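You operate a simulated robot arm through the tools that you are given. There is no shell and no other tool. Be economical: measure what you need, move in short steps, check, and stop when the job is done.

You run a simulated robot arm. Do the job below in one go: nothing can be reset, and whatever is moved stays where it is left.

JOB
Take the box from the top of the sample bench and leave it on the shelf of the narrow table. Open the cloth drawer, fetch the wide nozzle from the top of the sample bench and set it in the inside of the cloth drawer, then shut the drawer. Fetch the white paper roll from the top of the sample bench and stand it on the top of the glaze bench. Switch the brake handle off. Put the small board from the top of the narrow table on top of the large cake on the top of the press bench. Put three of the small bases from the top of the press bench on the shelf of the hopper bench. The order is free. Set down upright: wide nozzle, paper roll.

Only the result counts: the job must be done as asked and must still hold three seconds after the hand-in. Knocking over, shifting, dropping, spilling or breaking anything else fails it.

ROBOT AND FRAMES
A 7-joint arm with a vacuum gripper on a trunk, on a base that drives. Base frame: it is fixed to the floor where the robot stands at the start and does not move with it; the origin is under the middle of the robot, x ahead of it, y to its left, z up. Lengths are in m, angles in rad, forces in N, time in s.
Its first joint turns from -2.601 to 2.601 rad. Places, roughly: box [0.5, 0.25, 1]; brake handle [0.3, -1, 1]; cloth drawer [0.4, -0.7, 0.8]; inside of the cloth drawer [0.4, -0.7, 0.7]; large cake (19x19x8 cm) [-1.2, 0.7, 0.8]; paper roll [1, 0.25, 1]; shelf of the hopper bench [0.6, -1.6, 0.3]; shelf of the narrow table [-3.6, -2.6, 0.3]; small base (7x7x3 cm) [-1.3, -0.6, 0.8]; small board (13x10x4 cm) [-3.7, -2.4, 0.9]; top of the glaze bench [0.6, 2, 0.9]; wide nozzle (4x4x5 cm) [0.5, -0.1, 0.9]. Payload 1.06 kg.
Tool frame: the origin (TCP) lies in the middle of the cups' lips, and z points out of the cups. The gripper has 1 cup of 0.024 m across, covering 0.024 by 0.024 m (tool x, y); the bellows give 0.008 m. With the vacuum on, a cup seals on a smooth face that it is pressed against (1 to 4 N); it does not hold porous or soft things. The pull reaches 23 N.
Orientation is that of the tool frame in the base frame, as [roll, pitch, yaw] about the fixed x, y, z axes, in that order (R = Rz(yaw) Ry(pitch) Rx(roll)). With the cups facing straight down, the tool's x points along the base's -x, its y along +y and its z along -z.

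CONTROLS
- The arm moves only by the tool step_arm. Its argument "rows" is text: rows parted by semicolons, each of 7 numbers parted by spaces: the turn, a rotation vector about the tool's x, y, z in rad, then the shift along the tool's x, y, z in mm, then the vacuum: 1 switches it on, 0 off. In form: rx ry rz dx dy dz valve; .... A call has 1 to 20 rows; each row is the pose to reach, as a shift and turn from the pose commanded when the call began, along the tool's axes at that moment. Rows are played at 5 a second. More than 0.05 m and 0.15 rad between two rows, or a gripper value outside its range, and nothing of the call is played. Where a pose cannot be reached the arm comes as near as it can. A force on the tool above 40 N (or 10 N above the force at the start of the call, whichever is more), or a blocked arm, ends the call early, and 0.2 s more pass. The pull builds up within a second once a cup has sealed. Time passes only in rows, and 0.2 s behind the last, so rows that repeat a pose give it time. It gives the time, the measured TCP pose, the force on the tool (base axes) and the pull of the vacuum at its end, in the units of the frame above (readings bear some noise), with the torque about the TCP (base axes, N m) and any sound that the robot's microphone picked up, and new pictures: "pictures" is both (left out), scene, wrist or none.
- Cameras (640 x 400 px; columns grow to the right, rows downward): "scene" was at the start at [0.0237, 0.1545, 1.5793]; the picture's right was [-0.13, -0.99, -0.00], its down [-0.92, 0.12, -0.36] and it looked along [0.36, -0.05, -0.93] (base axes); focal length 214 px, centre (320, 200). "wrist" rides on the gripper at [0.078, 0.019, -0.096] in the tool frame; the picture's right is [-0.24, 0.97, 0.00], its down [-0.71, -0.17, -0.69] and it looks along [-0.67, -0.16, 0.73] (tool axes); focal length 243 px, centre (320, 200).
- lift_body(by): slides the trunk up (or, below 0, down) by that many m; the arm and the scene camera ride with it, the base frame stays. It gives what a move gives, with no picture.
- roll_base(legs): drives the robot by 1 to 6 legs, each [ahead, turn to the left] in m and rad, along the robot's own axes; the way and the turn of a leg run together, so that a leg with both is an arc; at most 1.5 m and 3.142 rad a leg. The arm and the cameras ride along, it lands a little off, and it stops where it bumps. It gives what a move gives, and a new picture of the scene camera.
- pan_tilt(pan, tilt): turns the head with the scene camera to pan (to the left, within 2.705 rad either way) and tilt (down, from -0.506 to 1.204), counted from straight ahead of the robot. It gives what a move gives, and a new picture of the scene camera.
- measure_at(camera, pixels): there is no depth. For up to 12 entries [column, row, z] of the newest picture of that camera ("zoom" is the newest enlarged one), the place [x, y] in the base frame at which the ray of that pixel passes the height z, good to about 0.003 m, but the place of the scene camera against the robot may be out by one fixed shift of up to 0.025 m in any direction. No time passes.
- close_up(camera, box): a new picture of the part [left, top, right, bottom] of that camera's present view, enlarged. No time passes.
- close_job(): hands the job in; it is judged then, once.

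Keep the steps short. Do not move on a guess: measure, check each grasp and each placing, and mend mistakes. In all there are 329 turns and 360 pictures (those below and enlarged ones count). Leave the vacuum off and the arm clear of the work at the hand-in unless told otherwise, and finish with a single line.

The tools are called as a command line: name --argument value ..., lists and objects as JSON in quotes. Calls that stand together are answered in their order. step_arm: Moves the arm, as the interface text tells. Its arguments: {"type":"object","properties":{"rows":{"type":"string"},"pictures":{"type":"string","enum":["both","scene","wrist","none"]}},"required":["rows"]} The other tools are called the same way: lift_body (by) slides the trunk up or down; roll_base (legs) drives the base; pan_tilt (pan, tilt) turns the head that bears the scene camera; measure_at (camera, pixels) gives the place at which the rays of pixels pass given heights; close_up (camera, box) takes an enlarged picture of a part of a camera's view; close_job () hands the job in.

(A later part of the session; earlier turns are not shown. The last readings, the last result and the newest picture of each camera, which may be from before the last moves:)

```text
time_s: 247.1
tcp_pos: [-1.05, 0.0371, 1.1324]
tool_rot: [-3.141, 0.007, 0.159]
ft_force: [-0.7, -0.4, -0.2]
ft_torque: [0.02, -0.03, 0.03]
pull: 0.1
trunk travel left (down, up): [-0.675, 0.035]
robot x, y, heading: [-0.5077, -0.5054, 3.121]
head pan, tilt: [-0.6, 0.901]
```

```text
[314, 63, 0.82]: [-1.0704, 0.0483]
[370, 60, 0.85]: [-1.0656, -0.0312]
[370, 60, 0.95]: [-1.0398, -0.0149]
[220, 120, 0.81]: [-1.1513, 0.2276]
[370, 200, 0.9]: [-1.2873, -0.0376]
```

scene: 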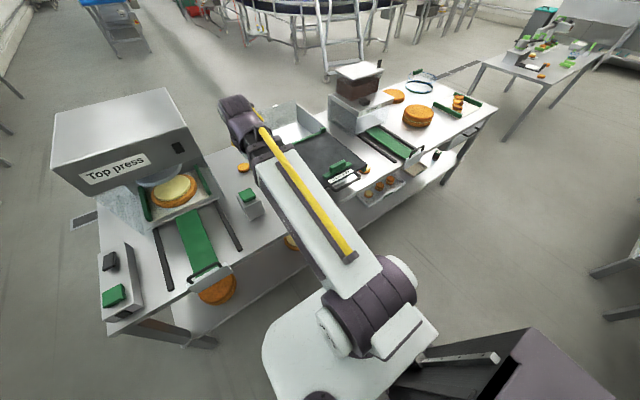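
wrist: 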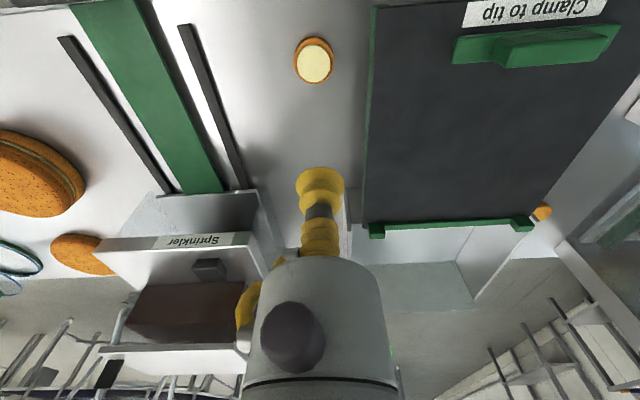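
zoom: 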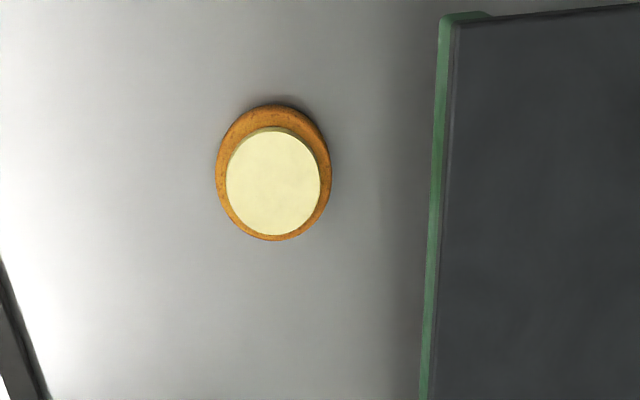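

C's centre is (−1.070, 0.048), 6 cm clear of the plate. I descend.

step_arm --rows "0 0 0 -18 -14 40 0; 0 0 0 -18 -14 85 0; 0 0 0 -18 -14 130 0; 0 0 0 -18 -14 175 0; 0 0 0 -18 -14 220 0; 0 0 0 -18 -14 260 0; 0 0 0 -18 -14 285 1; 0 0 0 -18 -14 293 1" --pictures "wrist"

step_arm --rows "0 0 0 0 0 6 1; 0 0 0 0 0 11 1; 0 0 0 0 0 15 1; 0 0 0 0 0 17 1; 0 0 0 0 0 17 1" --pictures "none"

```text
time_s: 248.9
tcp_pos: [-1.0717, 0.0468, 0.8386]
tool_rot: [-3.141, 0.007, 0.16]
ft_force: [0.3, -1.0, 0.5]
ft_torque: [-0.01, 0.04, 0.02]
pull: 0.1
trunk travel left (down, up): [-0.675, 0.035]
robot x, y, heading: [-0.5027, -0.5023, 3.126]
head pan, tilt: [-0.6, 0.901]
```

wrist: 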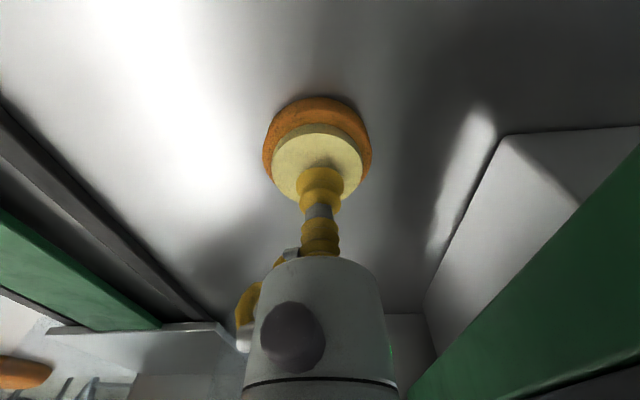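

```text
time_s: 250.1
tcp_pos: [-1.0715, 0.0468, 0.8248]
tool_rot: [-3.14, 0.008, 0.158]
ft_force: [-5.5, 5.5, 19.8]
ft_torque: [-0.01, -0.08, 0.0]
pull: 22.5
trunk travel left (down, up): [-0.675, 0.035]
robot x, y, heading: [-0.5028, -0.5051, 3.127]
head pan, tilt: [-0.6, 0.901]
```

C is held. I lift and go back along the same path.

step_arm --rows "0 0 0 0 0 -10 1; 0 0 0 0 0 -50 1; 0 0 0 0 0 -95 1; 0 0 0 0 0 -140 1; 0 0 0 0 0 -185 1; 0 0 0 0 0 -230 1; 0 0 0 0 0 -275 1; 0 0 0 -5 40 -305 1; 0 0 0 -10 85 -307 1; 0 0 0 -17 130 -307 1; 0 0 0 -24 175 -307 1; 0 0 0 -31 220 -307 1; 0 0 0 -38 265 -307 1; 0 0 0 -45 310 -307 1; 0 0 0 -52 355 -307 1; 0 0 0 -59 400 -307 1; 0 0 0 -66 445 -307 1; 0 0 0 -70 490 -307 1; 0 0 0 -70 535 -307 1" --pictures "wrist"

roll_base --legs '[[0, 1.571], [0.35, 0]]'

lift_body --by -0.3

lift_body --by -0.3

```text
refused: row 8 steps farther than a row can; nothing moved
```

```text
time_s: 251.2
tcp_pos: [-1.1041, 0.0103, 0.8219]
tool_rot: [-3.136, 0.0, 0.227]
ft_force: [0.2, 1.0, 2.4]
ft_torque: [-0.1, 0.0, -0.01]
pull: 23.2
trunk travel left (down, up): [-0.675, 0.035]
robot x, y, heading: [-0.5024, -0.5032, -3.093]
head pan, tilt: [-0.6, 0.901]
stopped in leg 1: the force on the tool passed its limit at 61 N (the readings are from after the stop); the commanded pose is now the measured one
```

scene: 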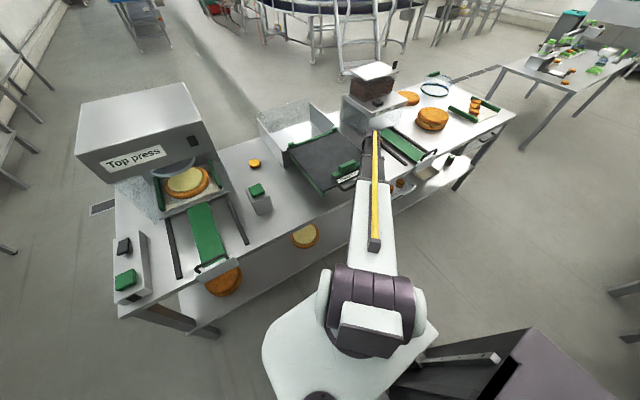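

```text
time_s: 251.7
tcp_pos: [-1.1045, 0.0106, 0.8211]
tool_rot: [-3.131, 0.003, 0.228]
ft_force: [2.2, -1.7, 14.8]
ft_torque: [-0.1, -0.11, -0.01]
pull: 23.3
trunk travel left (down, up): [-0.669, 0.041]
robot x, y, heading: [-0.5091, -0.5052, -3.092]
head pan, tilt: [-0.6, 0.901]
stopped: the force on the tool passed its limit at 51 N (the readings are from after the stop); the commanded pose is now the measured one
```

```text
time_s: 252.1
tcp_pos: [-1.1048, 0.0107, 0.821]
tool_rot: [-3.129, 0.008, 0.226]
ft_force: [2.6, -2.5, 19.0]
ft_torque: [0.07, -0.05, 0.01]
pull: 23.0
trunk travel left (down, up): [-0.666, 0.044]
robot x, y, heading: [-0.5072, -0.5015, -3.089]
head pan, tilt: [-0.6, 0.901]
stopped: the force on the tool passed its limit at 50 N (the readings are from after the stop); the commanded pose is now the measured one
```

My batching was careless: the arm move was refused and the base turned a little, dragging C about 5 cm along the bench until it met the dipper and stopped. I check for damage before doing anything.

step_arm --rows "0 0 0 0 0 -3 1" --pictures "wrist"

close_up --camera "scene" --box '[240, 60, 460, 210]'

```text
time_s: 252.5
tcp_pos: [-1.1072, 0.0116, 0.8219]
tool_rot: [-3.13, 0.004, 0.225]
ft_force: [2.5, -1.3, 6.8]
ft_torque: [0.06, 0.0, -0.01]
pull: 23.0
trunk travel left (down, up): [-0.666, 0.044]
robot x, y, heading: [-0.5048, -0.5052, -3.094]
head pan, tilt: [-0.6, 0.901]
```

wrist: 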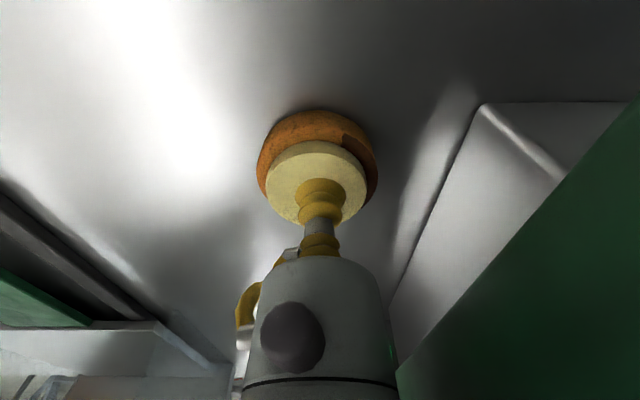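

```text
2.67 times, centred on (350, 135) of scene
```

zoom: 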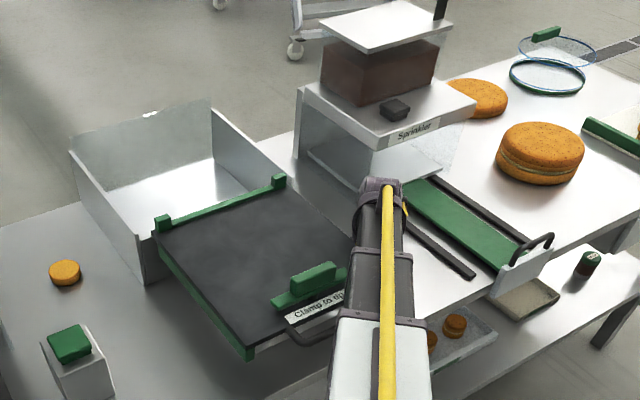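

The gripper leans close to the plate's rail. I lift 6 mm, shift +y away, then rise vertically.

step_arm --rows "0 0 0 0 0 -6 1; 0 0 0 4 -17 -10 1; 0 0 0 8 -34 -12 1; 0 0 0 8 -34 -55 1; 0 0 0 8 -34 -100 1; 0 0 0 8 -34 -145 1; 0 0 0 8 -34 -190 1; 0 0 0 8 -34 -235 1; 0 0 0 8 -34 -280 1; 0 0 0 8 -34 -310 1" --pictures "wrist"

```text
time_s: 254.7
tcp_pos: [-1.1031, 0.0441, 1.1322]
tool_rot: [-3.13, 0.006, 0.226]
ft_force: [0.8, 0.3, -0.6]
ft_torque: [0.0, 0.0, -0.03]
pull: 22.7
trunk travel left (down, up): [-0.666, 0.044]
robot x, y, heading: [-0.5052, -0.5054, -3.092]
head pan, tilt: [-0.6, 0.901]
```

wrist: 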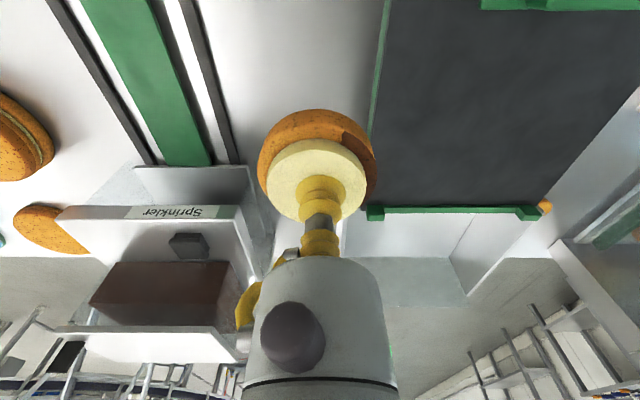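

I compare the dipper rail's corner position now with before (earlier it computed to about (−1.32, −0.044) at z=0.95).

measure_at --camera "wrist" --pixels '[[375, 213, 0.95], [540, 213, 0.95], [385, 30, 0.95]]'

```text
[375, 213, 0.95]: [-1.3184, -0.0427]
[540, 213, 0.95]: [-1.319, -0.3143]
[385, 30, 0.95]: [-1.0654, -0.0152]
```

Unmoved (within 1 mm). Now I bring the arm back in front, one call at a time.

step_arm --rows "0 0 0 -6 44 0 1; 0 0 0 -12 88 0 1; 0 0 0 -18 132 0 1; 0 0 0 -24 176 0 1; 0 0 0 -30 220 0 1; 0 0 0 -36 264 0 1; 0 0 0 -41 308 0 1; 0 0 0 -47 352 0 1; 0 0 0 -53 396 0 1; 0 0 0 -59 440 0 1; 0 0 0 -65 484 0 1; 0 0 0 -71 528 0 1; 0 0 0 -77 571 0 1" --pictures "none"

```text
time_s: 257.5
tcp_pos: [-1.0508, -0.5299, 1.126]
tool_rot: [-3.131, 0.007, 0.227]
ft_force: [0.1, 0.1, -0.6]
ft_torque: [-0.03, -0.01, 0.01]
pull: 23.0
trunk travel left (down, up): [-0.666, 0.044]
robot x, y, heading: [-0.5041, -0.5023, -3.092]
head pan, tilt: [-0.6, 0.901]
```

roll_base --legs '[[0, 1.507], [0.35, 0]]'

```text
time_s: 263.4
tcp_pos: [-0.5232, -1.3993, 1.1274]
tool_rot: [-3.131, 0.005, 1.73]
ft_force: [0.4, 0.5, 0.0]
ft_torque: [0.0, -0.02, -0.01]
pull: 23.0
trunk travel left (down, up): [-0.666, 0.044]
robot x, y, heading: [-0.5105, -0.8522, -1.591]
head pan, tilt: [-0.6, 0.901]
```

scene: 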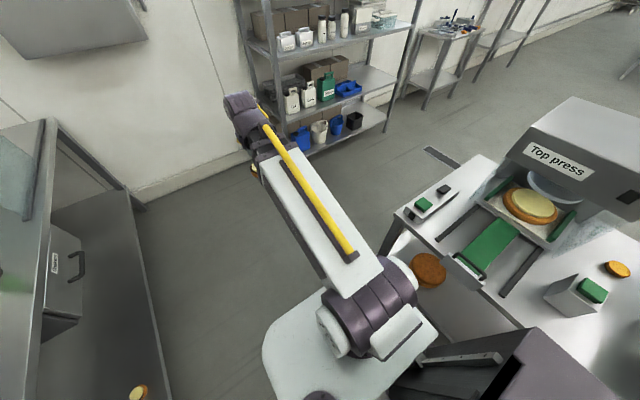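

Arrived. I lower the trunk in two steps.

lift_body --by -0.3

lift_body --by -0.3

```text
time_s: 266.4
tcp_pos: [-0.5232, -1.4, 0.8269]
tool_rot: [-3.132, 0.006, 1.729]
ft_force: [0.6, -0.9, -1.3]
ft_torque: [-0.02, 0.0, -0.03]
pull: 22.8
trunk travel left (down, up): [-0.366, 0.344]
robot x, y, heading: [-0.5082, -0.8483, -1.589]
head pan, tilt: [-0.6, 0.901]
```

```text
time_s: 269.4
tcp_pos: [-0.5227, -1.3983, 0.5264]
tool_rot: [-3.132, 0.006, 1.73]
ft_force: [-0.1, 0.0, -0.5]
ft_torque: [0.01, -0.03, 0.01]
pull: 22.5
trunk travel left (down, up): [-0.066, 0.644]
robot x, y, heading: [-0.5143, -0.8511, -1.593]
head pan, tilt: [-0.6, 0.901]
```

step_arm --rows "0 0 -0.082 0 43 0 1; 0 0 -0.165 0 86 0 1; 0 0 -0.247 0 128 0 1; 0 0 -0.33 0 171 0 1; 0 0 -0.412 0 214 0 1; 0 0 -0.494 0 257 0 1; 0 0 -0.577 0 300 0 1; 0 0 -0.66 0 342 0 1; 0 0 -0.742 0 385 0 1; 0 0 -0.824 0 428 0 1; 0 0 -0.906 35 457 8 1; 0 0 -0.989 69 486 16 1; 0 0 -1.071 104 514 24 1; 0 0 -1.154 138 543 32 1; 0 0 -1.236 173 572 40 1; 0 0 -1.318 207 600 48 1; 0 0 -1.4 242 629 55 1" --pictures "wrist"

```text
time_s: 273.0
tcp_pos: [0.0603, -1.0615, 0.4626]
tool_rot: [-3.133, -0.009, 3.131]
ft_force: [-0.2, -0.6, -1.0]
ft_torque: [0.02, 0.0, 0.02]
pull: 22.8
trunk travel left (down, up): [-0.066, 0.644]
robot x, y, heading: [-0.5142, -0.8538, -1.584]
head pan, tilt: [-0.6, 0.901]
```

wrist: 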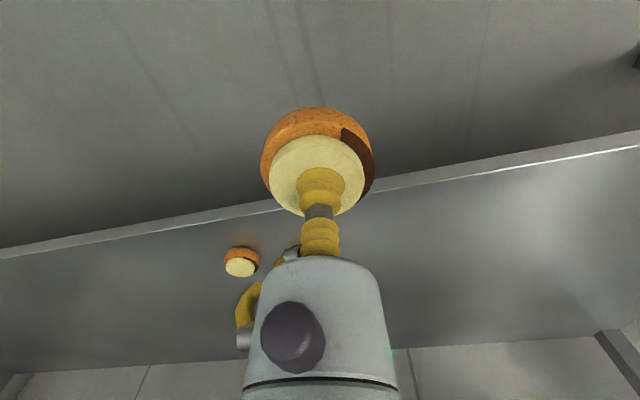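

step_arm --rows "0 0 0 -45 5 8 1; 0 0 0 -90 10 16 1; 0 0 0 -135 15 25 1; 0 0 0 -180 20 35 1; 0 0 0 -225 25 48 1; 0 0 0 -262 28 70 1; 0 0 0 -275 28 100 1; 0 0 0 -275 28 122 1" --pictures "wrist"

```text
time_s: 274.8
tcp_pos: [0.3347, -1.0359, 0.3384]
tool_rot: [-3.133, -0.009, 3.127]
ft_force: [-0.4, 0.3, -0.7]
ft_torque: [0.02, 0.0, 0.0]
pull: 22.7
trunk travel left (down, up): [-0.066, 0.644]
robot x, y, heading: [-0.5105, -0.8476, -1.588]
head pan, tilt: [-0.6, 0.901]
```

wrist: 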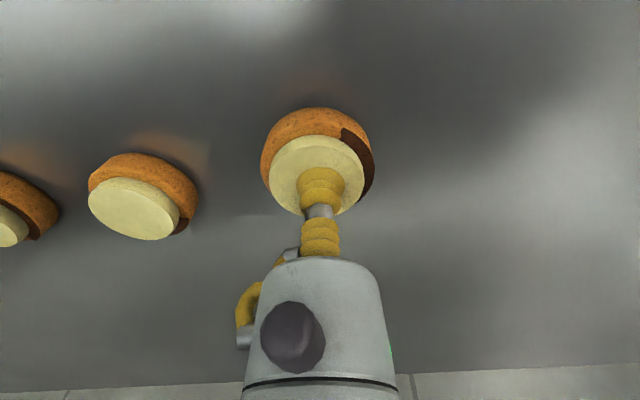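

Next to the other two, just above the shelf. I touch down.

step_arm --rows "0 0 0 0 0 5 1; 0 0 0 0 0 9 1; 0 0 0 0 0 12 1; 0 0 0 0 0 12 1" --pictures "none"

```text
time_s: 275.8
tcp_pos: [0.3331, -1.0377, 0.3278]
tool_rot: [-3.134, -0.006, 3.129]
ft_force: [-0.9, 1.0, 16.1]
ft_torque: [-0.03, -0.09, 0.0]
pull: 22.9
trunk travel left (down, up): [-0.066, 0.644]
robot x, y, heading: [-0.5133, -0.8551, -1.588]
head pan, tilt: [-0.6, 0.901]
```

Contact. Release and withdraw.

step_arm --rows "0 0 0 0 0 -2 1; 0 0 0 0 0 -2 0; 0 0 0 0 0 -2 0; 0 0 0 0 0 -3 0; 0 0 0 0 0 -10 0; 0 0 0 0 0 -30 0; 0 0 0 0 0 -70 0; 0 0 0 45 0 -85 0; 0 0 0 90 0 -100 0; 0 0 0 135 -10 -110 0; 0 0 0 180 -20 -120 0; 0 0 0 225 -30 -130 0; 0 0 0 270 -40 -140 0; 0 0 0 300 -50 -150 0" --pictures "wrist"

```text
time_s: 278.8
tcp_pos: [0.0345, -1.0831, 0.4794]
tool_rot: [-3.136, -0.01, 3.13]
ft_force: [0.1, 0.8, -0.3]
ft_torque: [0.03, 0.06, 0.01]
pull: 0.1
trunk travel left (down, up): [-0.066, 0.644]
robot x, y, heading: [-0.512, -0.8511, -1.592]
head pan, tilt: [-0.6, 0.901]
```

wrist: 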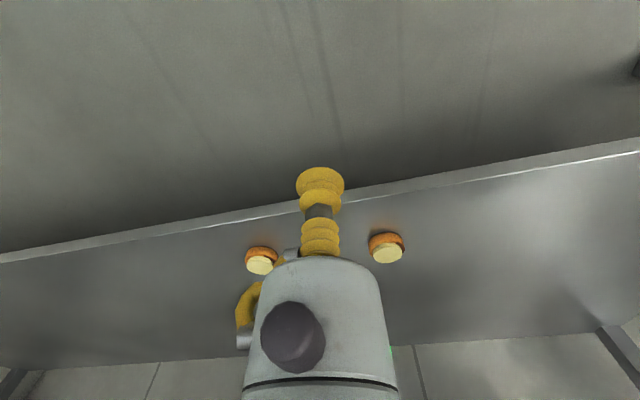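

All three bases are on the hopper shelf. Next is the paper roll. I raise the trunk, then bring the arm to the front.

lift_body --by 0.3

lift_body --by 0.3

step_arm --rows "0 0 0.08 20 -36 0 0; 0 0 0.17 39 -71 0 0; 0 0 0.26 58 -107 0 0; 0 0 0.35 77 -143 0 0; 0 0 0.44 97 -179 0 0; 0 0 0.53 116 -214 0 0; 0 0 0.61 135 -250 0 0; 0 0 0.7 180 -259 0 0; 0 0 0.79 226 -268 0 0; 0 0 0.87 272 -276 0 0; 0 0 0.96 318 -285 0 0; 0 0 1.05 363 -294 0 0; 0 0 1.14 409 -302 0 0; 0 0 1.22 454 -310 0 0; 0 0 1.31 500 -318 0 0; 0 0 1.4 545 -327 0 0" --pictures "none"

```text
time_s: 281.8
tcp_pos: [0.0361, -1.0847, 0.7802]
tool_rot: [-3.134, -0.011, 3.129]
ft_force: [0.3, -0.1, 0.9]
ft_torque: [0.0, 0.01, -0.04]
pull: 0.0
trunk travel left (down, up): [-0.366, 0.344]
robot x, y, heading: [-0.5072, -0.8551, -1.591]
head pan, tilt: [-0.6, 0.901]
```

```text
time_s: 284.8
tcp_pos: [0.034, -1.0835, 1.0795]
tool_rot: [-3.133, -0.01, 3.13]
ft_force: [-0.4, -0.3, -0.2]
ft_torque: [0.0, -0.02, 0.03]
pull: 0.1
trunk travel left (down, up): [-0.666, 0.044]
robot x, y, heading: [-0.5121, -0.8559, -1.593]
head pan, tilt: [-0.6, 0.901]
```

```text
time_s: 288.2
tcp_pos: [-0.5156, -1.404, 1.0866]
tool_rot: [-3.13, 0.005, 1.727]
ft_force: [-0.1, -0.5, 0.3]
ft_torque: [0.02, 0.0, -0.01]
pull: 0.1
trunk travel left (down, up): [-0.666, 0.044]
robot x, y, heading: [-0.5136, -0.8509, -1.588]
head pan, tilt: [-0.6, 0.901]
```

I raise the tool for clearance over the bench items.

step_arm --rows "0 0 0 0 0 -40 0; 0 0 0 0 0 -80 0; 0 0 0 0 0 -120 0; 0 0 0 0 0 -160 0" --pictures "none"

roll_base --legs '[[-1.31, 0], [0, 1.588]]'

```text
time_s: 289.1
tcp_pos: [-0.5141, -1.4077, 1.2086]
tool_rot: [-3.124, 0.023, 1.727]
ft_force: [-1.6, -10.8, -16.5]
ft_torque: [-0.23, 0.18, -0.07]
pull: 0.1
out of reach, approached as far as the arm can: row 4
trunk travel left (down, up): [-0.666, 0.044]
robot x, y, heading: [-0.5098, -0.853, -1.587]
head pan, tilt: [-0.6, 0.901]
stopped in row 4: the force on the tool passed its limit at 86 N (the readings are from after the stop); the commanded pose is now the measured one
```

```text
time_s: 299.5
tcp_pos: [0.0689, 0.4451, 1.2084]
tool_rot: [-3.127, 0.022, -2.972]
ft_force: [14.7, 0.4, -33.1]
ft_torque: [-0.48, -1.08, -0.21]
pull: 0.2
trunk travel left (down, up): [-0.666, 0.044]
robot x, y, heading: [-0.4839, 0.4405, -0.01]
head pan, tilt: [-0.6, 0.901]
```

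scene: 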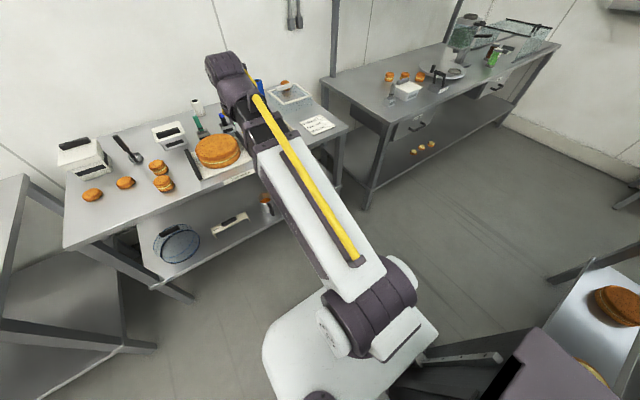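

The tool had pressed against the robot's own arm when high and close in. I lower and extend it to relax that.

step_arm --rows "0 0 0 -10 0 30 0; 0 0 0 -50 0 40 0; 0 0 0 -90 0 40 0" --pictures "wrist"

pan_tilt --pan 0.2 --tilt 0.7

```text
time_s: 300.3
tcp_pos: [0.1615, 0.4605, 1.1697]
tool_rot: [-3.126, 0.023, -2.973]
ft_force: [0.2, -0.6, 0.8]
ft_torque: [0.0, 0.01, -0.01]
pull: 0.0
trunk travel left (down, up): [-0.666, 0.044]
robot x, y, heading: [-0.4836, 0.4406, -0.006]
head pan, tilt: [-0.6, 0.901]
```

wrist: 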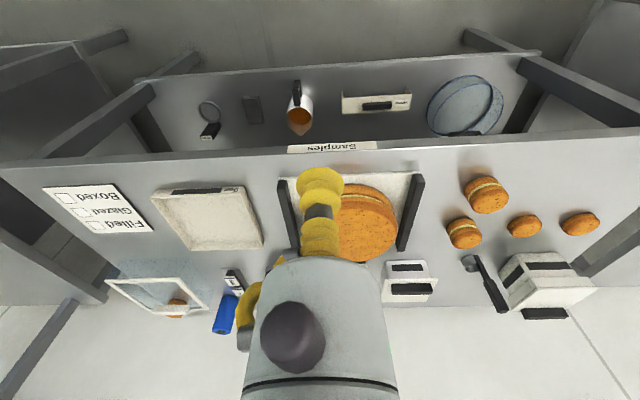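

```text
time_s: 301.4
tcp_pos: [0.1604, 0.4606, 1.1698]
tool_rot: [-3.128, 0.023, -2.973]
ft_force: [0.4, -0.1, 0.7]
ft_torque: [-0.01, 0.0, 0.0]
pull: 0.1
trunk travel left (down, up): [-0.666, 0.044]
robot x, y, heading: [-0.4816, 0.4414, -0.011]
head pan, tilt: [0.201, 0.7]
```

scene: 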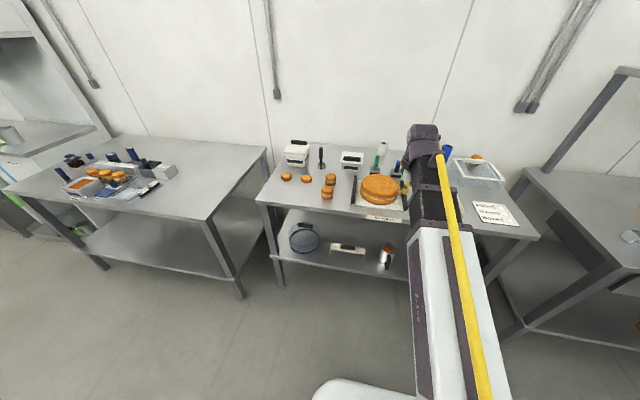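

Glaze bench is on the left with its near half free. I drive 0.51 m forward so the roll comes within reach.

roll_base --legs '[[0.51, 0]]'

pan_tilt --pan 0.3 --tilt 0.8

step_arm --rows "0 0 0 0 0 0 0" --pictures "wrist"

```text
time_s: 304.4
tcp_pos: [0.6661, 0.4558, 1.1699]
tool_rot: [-3.125, 0.023, -2.972]
ft_force: [-1.3, 0.5, 0.0]
ft_torque: [-0.03, 0.0, 0.0]
pull: 0.0
trunk travel left (down, up): [-0.666, 0.044]
robot x, y, heading: [0.0263, 0.4386, -0.003]
head pan, tilt: [0.201, 0.7]
```

scene: 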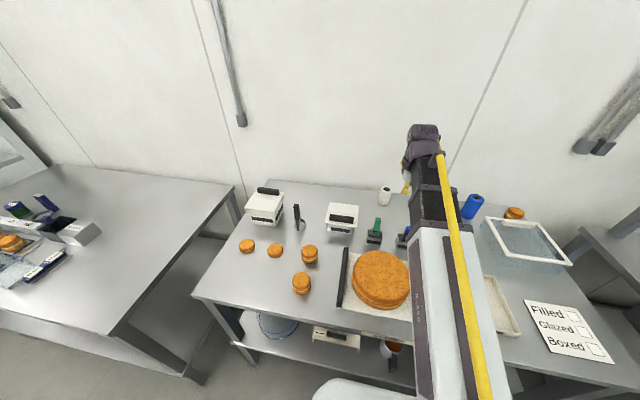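

```text
time_s: 305.0
tcp_pos: [0.667, 0.456, 1.1708]
tool_rot: [-3.126, 0.023, -2.973]
ft_force: [-0.4, 0.1, 0.0]
ft_torque: [-0.01, 0.04, 0.0]
pull: 0.1
trunk travel left (down, up): [-0.666, 0.044]
robot x, y, heading: [0.0244, 0.4354, -0.011]
head pan, tilt: [0.3, 0.799]
```

scene: 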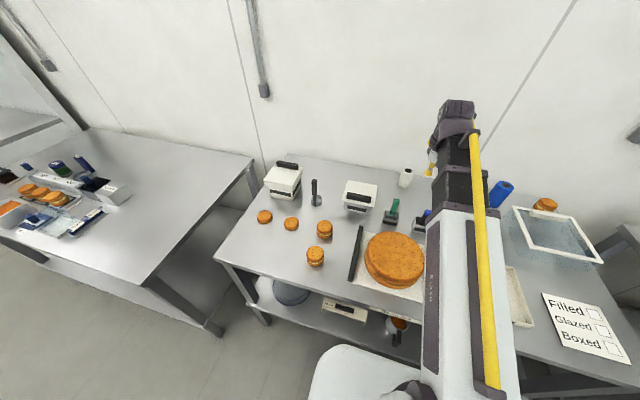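

```text
time_s: 305.4
tcp_pos: [0.6671, 0.457, 1.1693]
tool_rot: [-3.126, 0.022, -2.972]
ft_force: [0.3, 0.8, -0.5]
ft_torque: [0.03, -0.01, -0.01]
pull: 0.1
trunk travel left (down, up): [-0.666, 0.044]
robot x, y, heading: [0.0253, 0.4405, -0.007]
head pan, tilt: [0.3, 0.799]
```

wrist: 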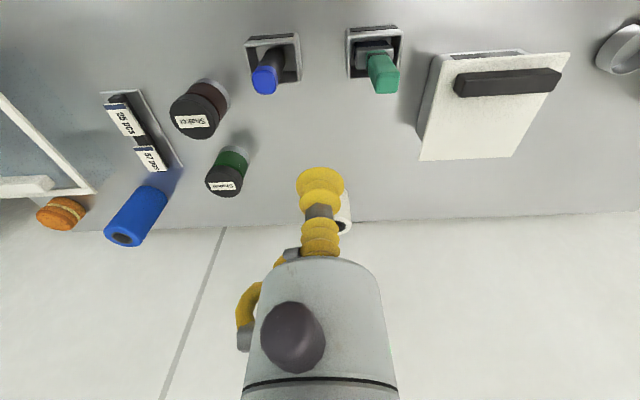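

The white roll is just behind the cup at (345,215). I shift the tool −y to see it freely.

step_arm --rows "0 0 0 0 -45 0 0; 0 0 0 0 -90 0 0" --pictures "wrist"

close_up --camera "wrist" --box '[330, 130, 490, 270]'

close_up --camera "scene" --box '[360, 140, 460, 240]'

```text
time_s: 306.0
tcp_pos: [0.6824, 0.366, 1.1717]
tool_rot: [-3.126, 0.023, -2.973]
ft_force: [0.6, 0.2, -0.8]
ft_torque: [0.0, 0.01, 0.02]
pull: 0.1
trunk travel left (down, up): [-0.666, 0.044]
robot x, y, heading: [0.0226, 0.4387, -0.007]
head pan, tilt: [0.3, 0.799]
```

wrist: 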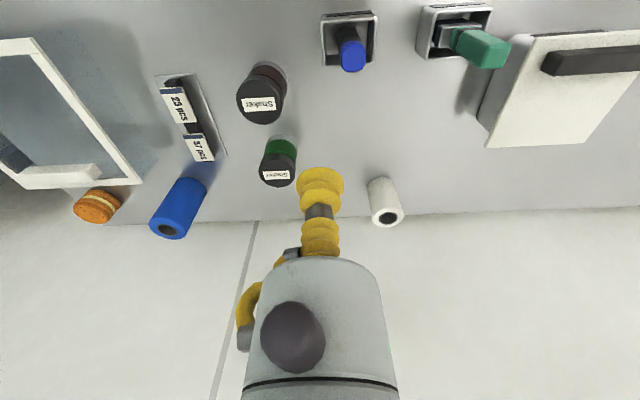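

```text
2.86 times, centred on (410, 200) of wrist
```

zoom: 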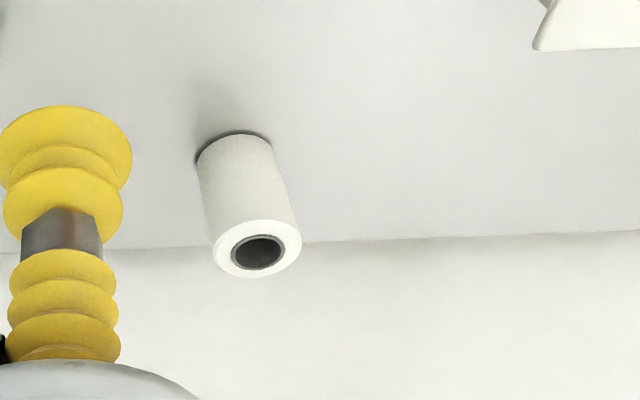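

```text
4.00 times, centred on (410, 190) of scene
```

zoom: 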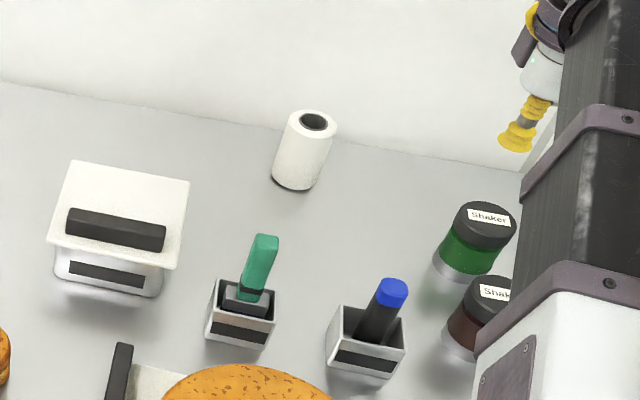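

measure_at --camera "wrist" --pixels '[[380, 186, 0.9], [388.3, 216.8, 1.0], [388.3, 216.8, 1.02], [388.3, 216.8, 1.04], [388.3, 216.8, 0.98]]'

measure_at --camera "scene" --pixels '[[408.5, 170.5, 1.0], [408.5, 170.5, 1.02], [408.5, 170.5, 0.98], [404, 185, 0.9]]'

```text
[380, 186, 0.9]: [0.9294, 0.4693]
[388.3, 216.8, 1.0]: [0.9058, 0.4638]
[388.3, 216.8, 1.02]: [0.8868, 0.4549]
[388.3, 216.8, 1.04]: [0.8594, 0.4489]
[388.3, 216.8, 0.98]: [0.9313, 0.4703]
```

```text
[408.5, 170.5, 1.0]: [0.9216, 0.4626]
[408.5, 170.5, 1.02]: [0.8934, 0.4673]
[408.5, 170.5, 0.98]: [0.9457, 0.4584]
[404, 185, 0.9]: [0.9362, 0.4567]
```

The roll's axis is about (0.93, 0.468), top z≈0.98. I move above it and check.

step_arm --rows "0 0 0 -44 10 0 0; 0 0 0 -88 20 0 0; 0 0 0 -131 30 10 0; 0 0 0 -175 40 30 0; 0 0 0 -218 50 50 0; 0 0 0 -262 59 70 0; 0 0 0 -262 59 100 0" --pictures "wrist"

close_up --camera "wrist" --box '[240, 80, 400, 220]'

```text
time_s: 307.6
tcp_pos: [0.9317, 0.4695, 1.0766]
tool_rot: [-3.125, 0.023, -2.973]
ft_force: [0.9, -0.5, -0.6]
ft_torque: [-0.02, -0.01, -0.03]
pull: 0.0
trunk travel left (down, up): [-0.666, 0.044]
robot x, y, heading: [0.024, 0.437, -0.007]
head pan, tilt: [0.3, 0.799]
```

wrist: 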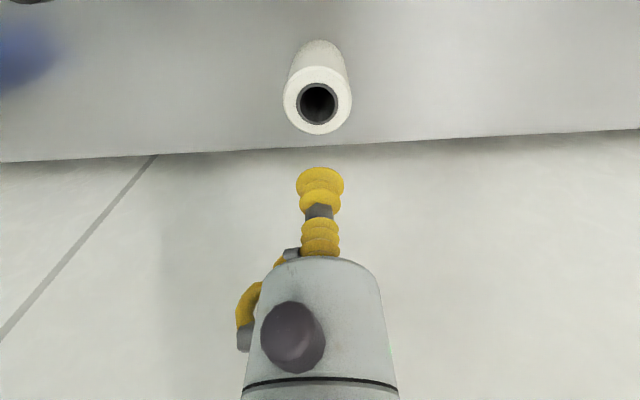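

```text
2.86 times, centred on (320, 150) of wrist
```

zoom: 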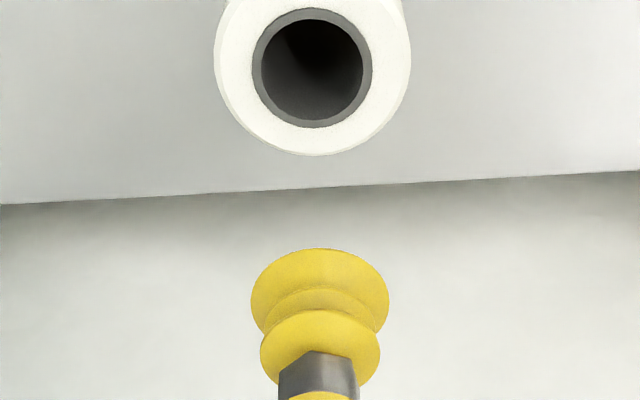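

Well centred; top ≈0.977. I descend and try sealing.

step_arm --rows "0 0 0 0 0 40 0; 0 0 0 0 0 75 1; 0 0 0 0 0 90 1; 0 0 0 0 0 95 1; 0 0 0 0 0 99 1; 0 0 0 0 0 102 1; 0 0 0 0 0 102 1" --pictures "wrist"

```text
time_s: 309.2
tcp_pos: [0.9349, 0.4672, 0.9754]
tool_rot: [-3.126, 0.026, -2.972]
ft_force: [7.7, 0.6, 25.4]
ft_torque: [0.13, 0.18, -0.03]
pull: 23.3
trunk travel left (down, up): [-0.666, 0.044]
robot x, y, heading: [0.0244, 0.4393, -0.005]
head pan, tilt: [0.3, 0.799]
```

wrist: 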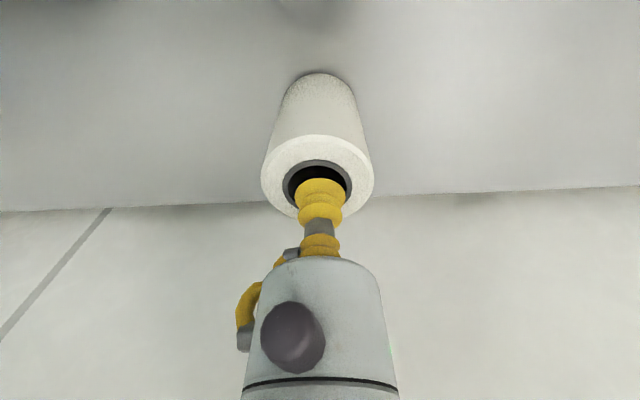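

Sealed (23 N). I lift and draw back; meanwhile measure the glaze bench's edges in the scene picture.

step_arm --rows "0 0 0 0 0 -10 1; 0 0 0 0 0 -50 1; 0 0 0 0 0 -95 1; 0 0 0 0 0 -140 1; 0 0 0 0 0 -185 1; 0 0 0 0 0 -215 1; 0 0 0 45 0 -220 1; 0 0 0 90 0 -220 1; 0 0 0 135 0 -220 1; 0 0 0 180 0 -220 1; 0 0 0 225 0 -220 1; 0 0 0 270 0 -220 1" --pictures "wrist"

measure_at --camera "scene" --pixels '[[150, 285, 0.9], [150, 285, 0.85], [255, 158, 0.9], [10, 222, 0.9], [130, 190, 0.9], [180, 180, 0.9], [75, 228, 0.9]]'

```text
time_s: 311.8
tcp_pos: [0.6628, 0.4244, 1.1888]
tool_rot: [-3.126, 0.024, -2.973]
ft_force: [-0.4, 0.4, -1.2]
ft_torque: [0.02, -0.02, 0.0]
pull: 22.9
trunk travel left (down, up): [-0.666, 0.044]
robot x, y, heading: [0.0242, 0.4388, -0.01]
head pan, tilt: [0.3, 0.799]
```

wrist: 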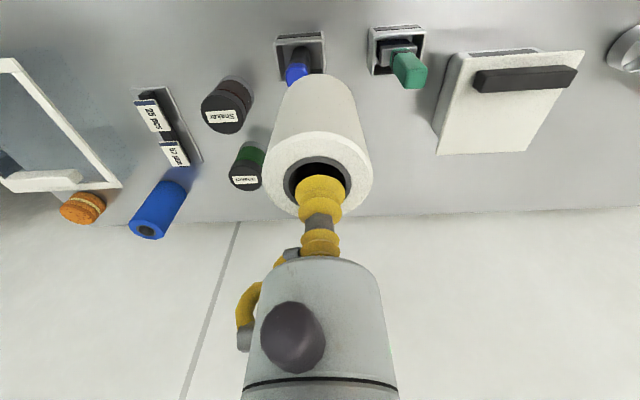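

```text
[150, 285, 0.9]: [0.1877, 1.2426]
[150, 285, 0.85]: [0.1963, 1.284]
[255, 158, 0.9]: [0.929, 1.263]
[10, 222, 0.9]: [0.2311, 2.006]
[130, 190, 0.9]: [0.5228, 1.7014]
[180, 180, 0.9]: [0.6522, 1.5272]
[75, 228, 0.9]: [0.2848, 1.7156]
```

The roll is held. Glaze bench: front x≈0.2, near end y≈1.26. I back up 0.38, turn left 90° and drive 0.75 m.

roll_base --legs '[[-0.38, 0], [0, 1.571], [0.75, 0]]'

pan_tilt --pan -1.1 --tilt 0.9

```text
time_s: 321.8
tcp_pos: [-0.3552, 1.8325, 1.1879]
tool_rot: [-3.126, 0.022, -1.389]
ft_force: [-0.2, -0.4, -0.7]
ft_torque: [-0.03, 0.0, -0.01]
pull: 22.5
trunk travel left (down, up): [-0.666, 0.044]
robot x, y, heading: [-0.3628, 1.1904, 1.579]
head pan, tilt: [0.3, 0.799]
```

scene: 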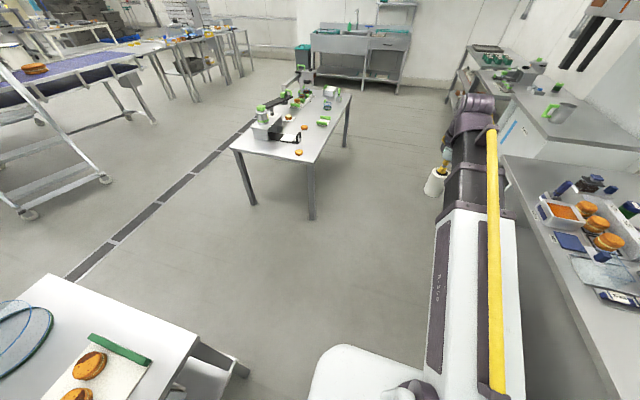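

```text
time_s: 323.3
tcp_pos: [-0.3548, 1.8342, 1.1879]
tool_rot: [-3.126, 0.025, -1.389]
ft_force: [0.9, -0.5, -0.9]
ft_torque: [0.0, 0.02, 0.05]
pull: 22.4
trunk travel left (down, up): [-0.666, 0.044]
robot x, y, heading: [-0.3597, 1.1943, 1.579]
head pan, tilt: [-1.1, 0.901]
```

scene: 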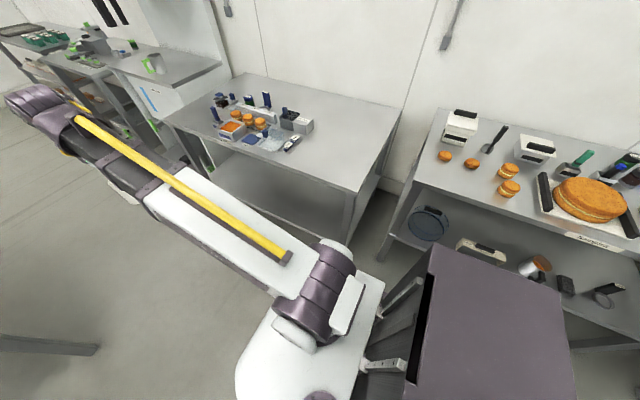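

measure_at --camera "scene" --pixels '[[340, 140, 0.88], [320, 165, 0.88], [295, 145, 0.88], [356, 191, 0.88], [400, 104, 0.88], [165, 125, 0.88], [310, 130, 0.88]]'

```text
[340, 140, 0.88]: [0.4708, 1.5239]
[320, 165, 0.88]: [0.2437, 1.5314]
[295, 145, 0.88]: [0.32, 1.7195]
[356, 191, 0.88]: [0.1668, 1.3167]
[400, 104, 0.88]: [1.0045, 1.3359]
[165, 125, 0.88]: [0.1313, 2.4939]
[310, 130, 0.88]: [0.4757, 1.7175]
```

I swing the roll over the free part of the bench to (0.42, 1.50).

step_arm --rows "0 0 0.033 26 -39 0 1; 0 0 0.067 52 -78 0 1; 0 0 0.1 78 -117 0 1; 0 0 0.133 104 -156 0 1; 0 0 0.167 130 -195 0 1; 0 0 0.2 156 -234 0 1; 0 0 0.233 182 -273 0 1; 0 0 0.267 208 -312 0 1; 0 0 0.3 234 -351 0 1; 0 0 0.333 260 -390 0 1; 0 0 0.367 286 -429 0 1; 0 0 0.4 312 -468 0 1; 0 0 0.433 338 -507 0 1; 0 0 0.467 364 -546 0 1; 0 0 0.5 390 -585 0 1; 0 0 0.533 416 -624 0 1; 0 0 0.567 442 -663 0 1; 0 0 0.6 468 -701 0 1" --pictures "both"

```text
time_s: 327.1
tcp_pos: [0.4215, 1.4989, 1.1867]
tool_rot: [3.141, 0.027, -1.99]
ft_force: [-0.5, 0.3, -0.8]
ft_torque: [0.03, -0.01, 0.0]
pull: 23.2
trunk travel left (down, up): [-0.666, 0.044]
robot x, y, heading: [-0.3544, 1.1942, 1.573]
head pan, tilt: [-1.1, 0.901]
```

scene: 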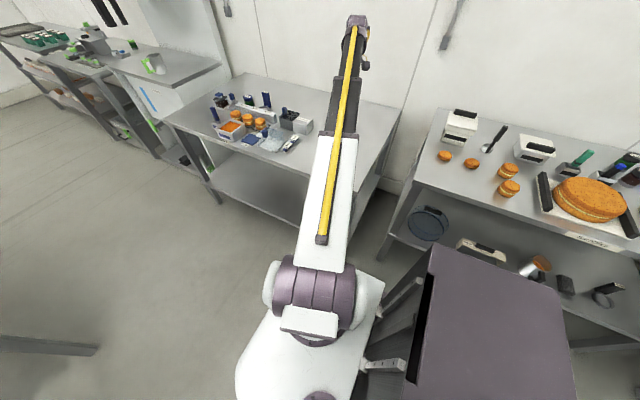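
wrist: 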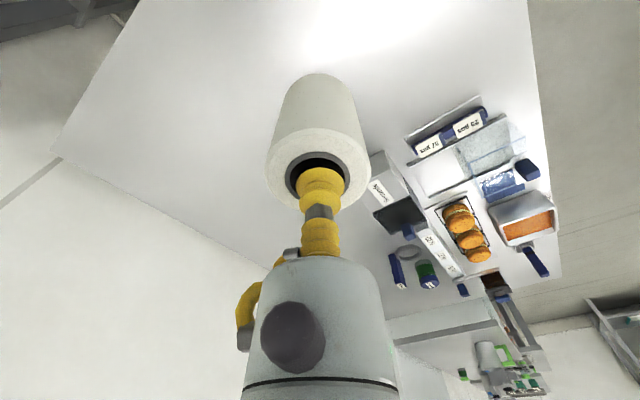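

Free area below. I lower toward the bench top.

step_arm --rows "0 0 0 0 0 45 1; 0 0 0 0 0 90 1; 0 0 0 0 0 135 1; 0 0 0 0 0 165 1; 0 0 0 0 0 185 1; 0 0 0 0 0 195 1" --pictures "wrist"

```text
time_s: 328.5
tcp_pos: [0.4213, 1.5048, 0.9925]
tool_rot: [3.14, 0.029, -1.988]
ft_force: [-0.3, -0.2, -1.0]
ft_torque: [0.0, -0.01, 0.0]
pull: 22.4
trunk travel left (down, up): [-0.666, 0.044]
robot x, y, heading: [-0.3563, 1.1941, 1.576]
head pan, tilt: [-1.1, 0.901]
```

wrist: 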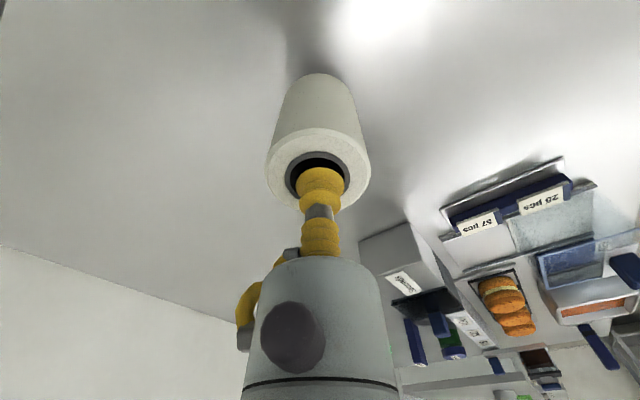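

step_arm --rows "0 0 0 0 0 5 1; 0 0 0 0 0 10 1; 0 0 0 0 0 15 1; 0 0 0 0 0 20 1" --pictures "none"

step_arm --rows "0 0 0 0 0 4 1; 0 0 0 0 0 8 1; 0 0 0 0 0 8 1" --pictures "none"

```text
time_s: 329.5
tcp_pos: [0.4224, 1.506, 0.9725]
tool_rot: [3.141, 0.029, -1.988]
ft_force: [0.2, -0.3, -0.9]
ft_torque: [0.0, 0.03, 0.0]
pull: 22.6
trunk travel left (down, up): [-0.666, 0.044]
robot x, y, heading: [-0.3568, 1.1955, 1.577]
head pan, tilt: [-1.1, 0.901]
```

```text
time_s: 330.3
tcp_pos: [0.4235, 1.5063, 0.9642]
tool_rot: [-3.141, 0.027, -1.988]
ft_force: [-0.9, -0.4, -1.1]
ft_torque: [-0.01, -0.03, 0.0]
pull: 22.4
trunk travel left (down, up): [-0.666, 0.044]
robot x, y, heading: [-0.3559, 1.1934, 1.578]
head pan, tilt: [-1.1, 0.901]
```

step_arm --rows "0 0 0 0 0 4 1; 0 0 0 0 0 8 1; 0 0 0 0 0 8 1" --pictures "none"

step_arm --rows "0 0 0 0 0 4 1; 0 0 0 0 0 7 1; 0 0 0 0 0 7 1" --pictures "wrist"

```text
time_s: 331.1
tcp_pos: [0.423, 1.5058, 0.9562]
tool_rot: [3.141, 0.029, -1.988]
ft_force: [-0.5, 0.0, -0.6]
ft_torque: [-0.02, -0.04, 0.0]
pull: 23.3
trunk travel left (down, up): [-0.666, 0.044]
robot x, y, heading: [-0.354, 1.1944, 1.577]
head pan, tilt: [-1.1, 0.901]
```

```text
time_s: 331.9
tcp_pos: [0.4225, 1.5064, 0.9498]
tool_rot: [-3.141, 0.027, -1.989]
ft_force: [-0.7, -0.1, -0.2]
ft_torque: [0.0, 0.03, 0.02]
pull: 22.7
trunk travel left (down, up): [-0.666, 0.044]
robot x, y, heading: [-0.357, 1.1937, 1.575]
head pan, tilt: [-1.1, 0.901]
```

wrist: 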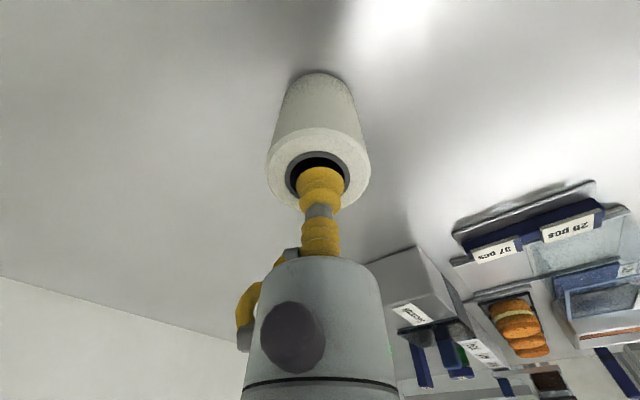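

step_arm --rows "0 0 0 0 0 4 1; 0 0 0 0 0 8 1; 0 0 0 0 0 8 1" --pictures "none"

step_arm --rows "0 0 0 0 0 4 1; 0 0 0 0 0 7 1; 0 0 0 0 0 7 1" --pictures "none"

```text
time_s: 332.7
tcp_pos: [0.4205, 1.5058, 0.9444]
tool_rot: [-3.14, 0.03, -1.988]
ft_force: [3.5, 3.2, 17.0]
ft_torque: [-0.1, -0.03, -0.03]
pull: 22.6
trunk travel left (down, up): [-0.666, 0.044]
robot x, y, heading: [-0.3577, 1.1938, 1.577]
head pan, tilt: [-1.1, 0.901]
```

```text
time_s: 333.5
tcp_pos: [0.4207, 1.5064, 0.936]
tool_rot: [-3.139, 0.028, -1.988]
ft_force: [4.4, 3.8, 20.4]
ft_torque: [-0.12, 0.03, 0.0]
pull: 22.8
trunk travel left (down, up): [-0.666, 0.044]
robot x, y, heading: [-0.3601, 1.1919, 1.573]
head pan, tilt: [-1.1, 0.901]
```

Contact on the bench. I ease up 7 mm, release, lift and check.

step_arm --rows "0 0 0 0 0 -7 1; 0 0 0 0 0 -7 0; 0 0 0 0 0 -7 0; 0 0 0 0 0 -8 0; 0 0 0 0 0 -12 0; 0 0 0 0 0 -20 0; 0 0 0 0 0 -60 0; 0 0 0 0 0 -105 0; 0 0 0 0 0 -150 0; 0 0 0 0 0 -195 0; 0 0 0 0 0 -235 0" --pictures "wrist"

```text
time_s: 335.9
tcp_pos: [0.4207, 1.5014, 1.1693]
tool_rot: [3.141, 0.029, -1.99]
ft_force: [0.4, 0.5, -0.2]
ft_torque: [-0.01, -0.02, -0.01]
pull: 0.0
trunk travel left (down, up): [-0.666, 0.044]
robot x, y, heading: [-0.3585, 1.1863, 1.577]
head pan, tilt: [-1.1, 0.901]
```

wrist: 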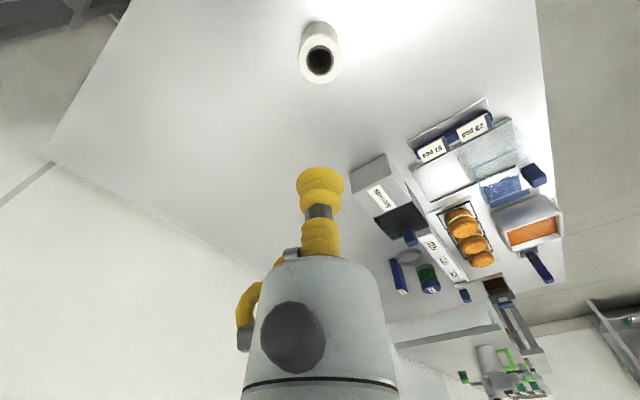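

The roll stands upright on the glaze bench. Next the box: I back up 1.0 m along the aisle; the raised arm (z 1.17) passes above the bench front.

roll_base --legs '[[-1.0, 0]]'

step_arm --rows "0 0 0 0 0 0 0" --pictures "wrist"

```text
time_s: 341.1
tcp_pos: [0.4272, 0.5071, 1.1697]
tool_rot: [-3.141, 0.027, -1.982]
ft_force: [0.1, 0.7, 0.5]
ft_torque: [0.0, -0.03, -0.03]
pull: 0.0
trunk travel left (down, up): [-0.666, 0.044]
robot x, y, heading: [-0.3501, 0.1929, 1.58]
head pan, tilt: [-1.1, 0.901]
```

scene: 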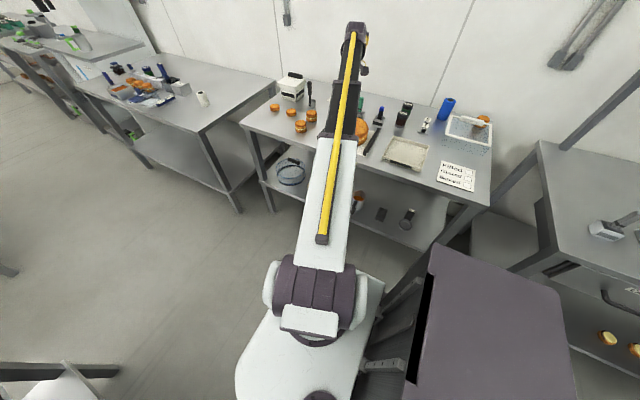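

```text
time_s: 341.5
tcp_pos: [0.4287, 0.5066, 1.1699]
tool_rot: [-3.141, 0.027, -1.981]
ft_force: [-0.3, -0.3, 0.2]
ft_torque: [-0.01, -0.02, -0.02]
pull: 0.1
trunk travel left (down, up): [-0.666, 0.044]
robot x, y, heading: [-0.3488, 0.1957, 1.583]
head pan, tilt: [-1.1, 0.901]
```

wrist: 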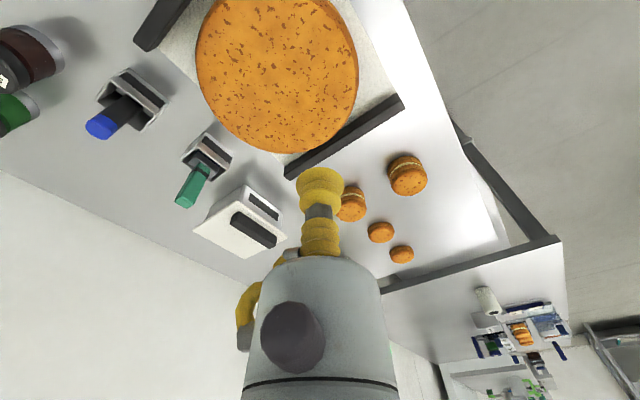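

step_arm --rows "0 0 0 39 -25 0 0; 0 0 0 77 -49 0 0; 0 0 0 116 -74 0 0; 0 0 0 155 -98 0 0; 0 0 0 194 -123 0 0; 0 0 0 232 -147 0 0; 0 0 0 271 -172 0 0" --pictures "wrist"

close_up --camera "scene" --box '[360, 110, 480, 200]'

```text
time_s: 343.1
tcp_pos: [0.4763, 0.1882, 1.1615]
tool_rot: [-3.14, 0.028, -1.981]
ft_force: [0.2, -0.1, -0.2]
ft_torque: [-0.01, -0.01, 0.02]
pull: 0.1
trunk travel left (down, up): [-0.666, 0.044]
robot x, y, heading: [-0.3493, 0.1949, 1.581]
head pan, tilt: [-1.1, 0.901]
```

wrist: 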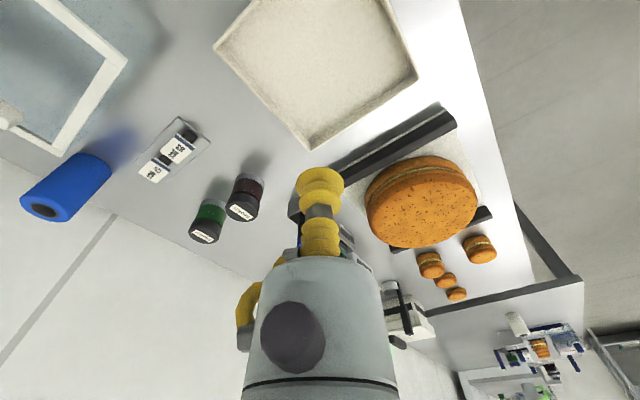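

```text
4.44 times, centred on (420, 155) of scene
```

zoom: 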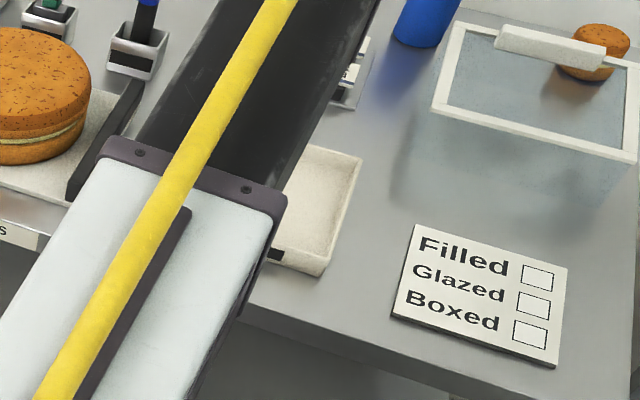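

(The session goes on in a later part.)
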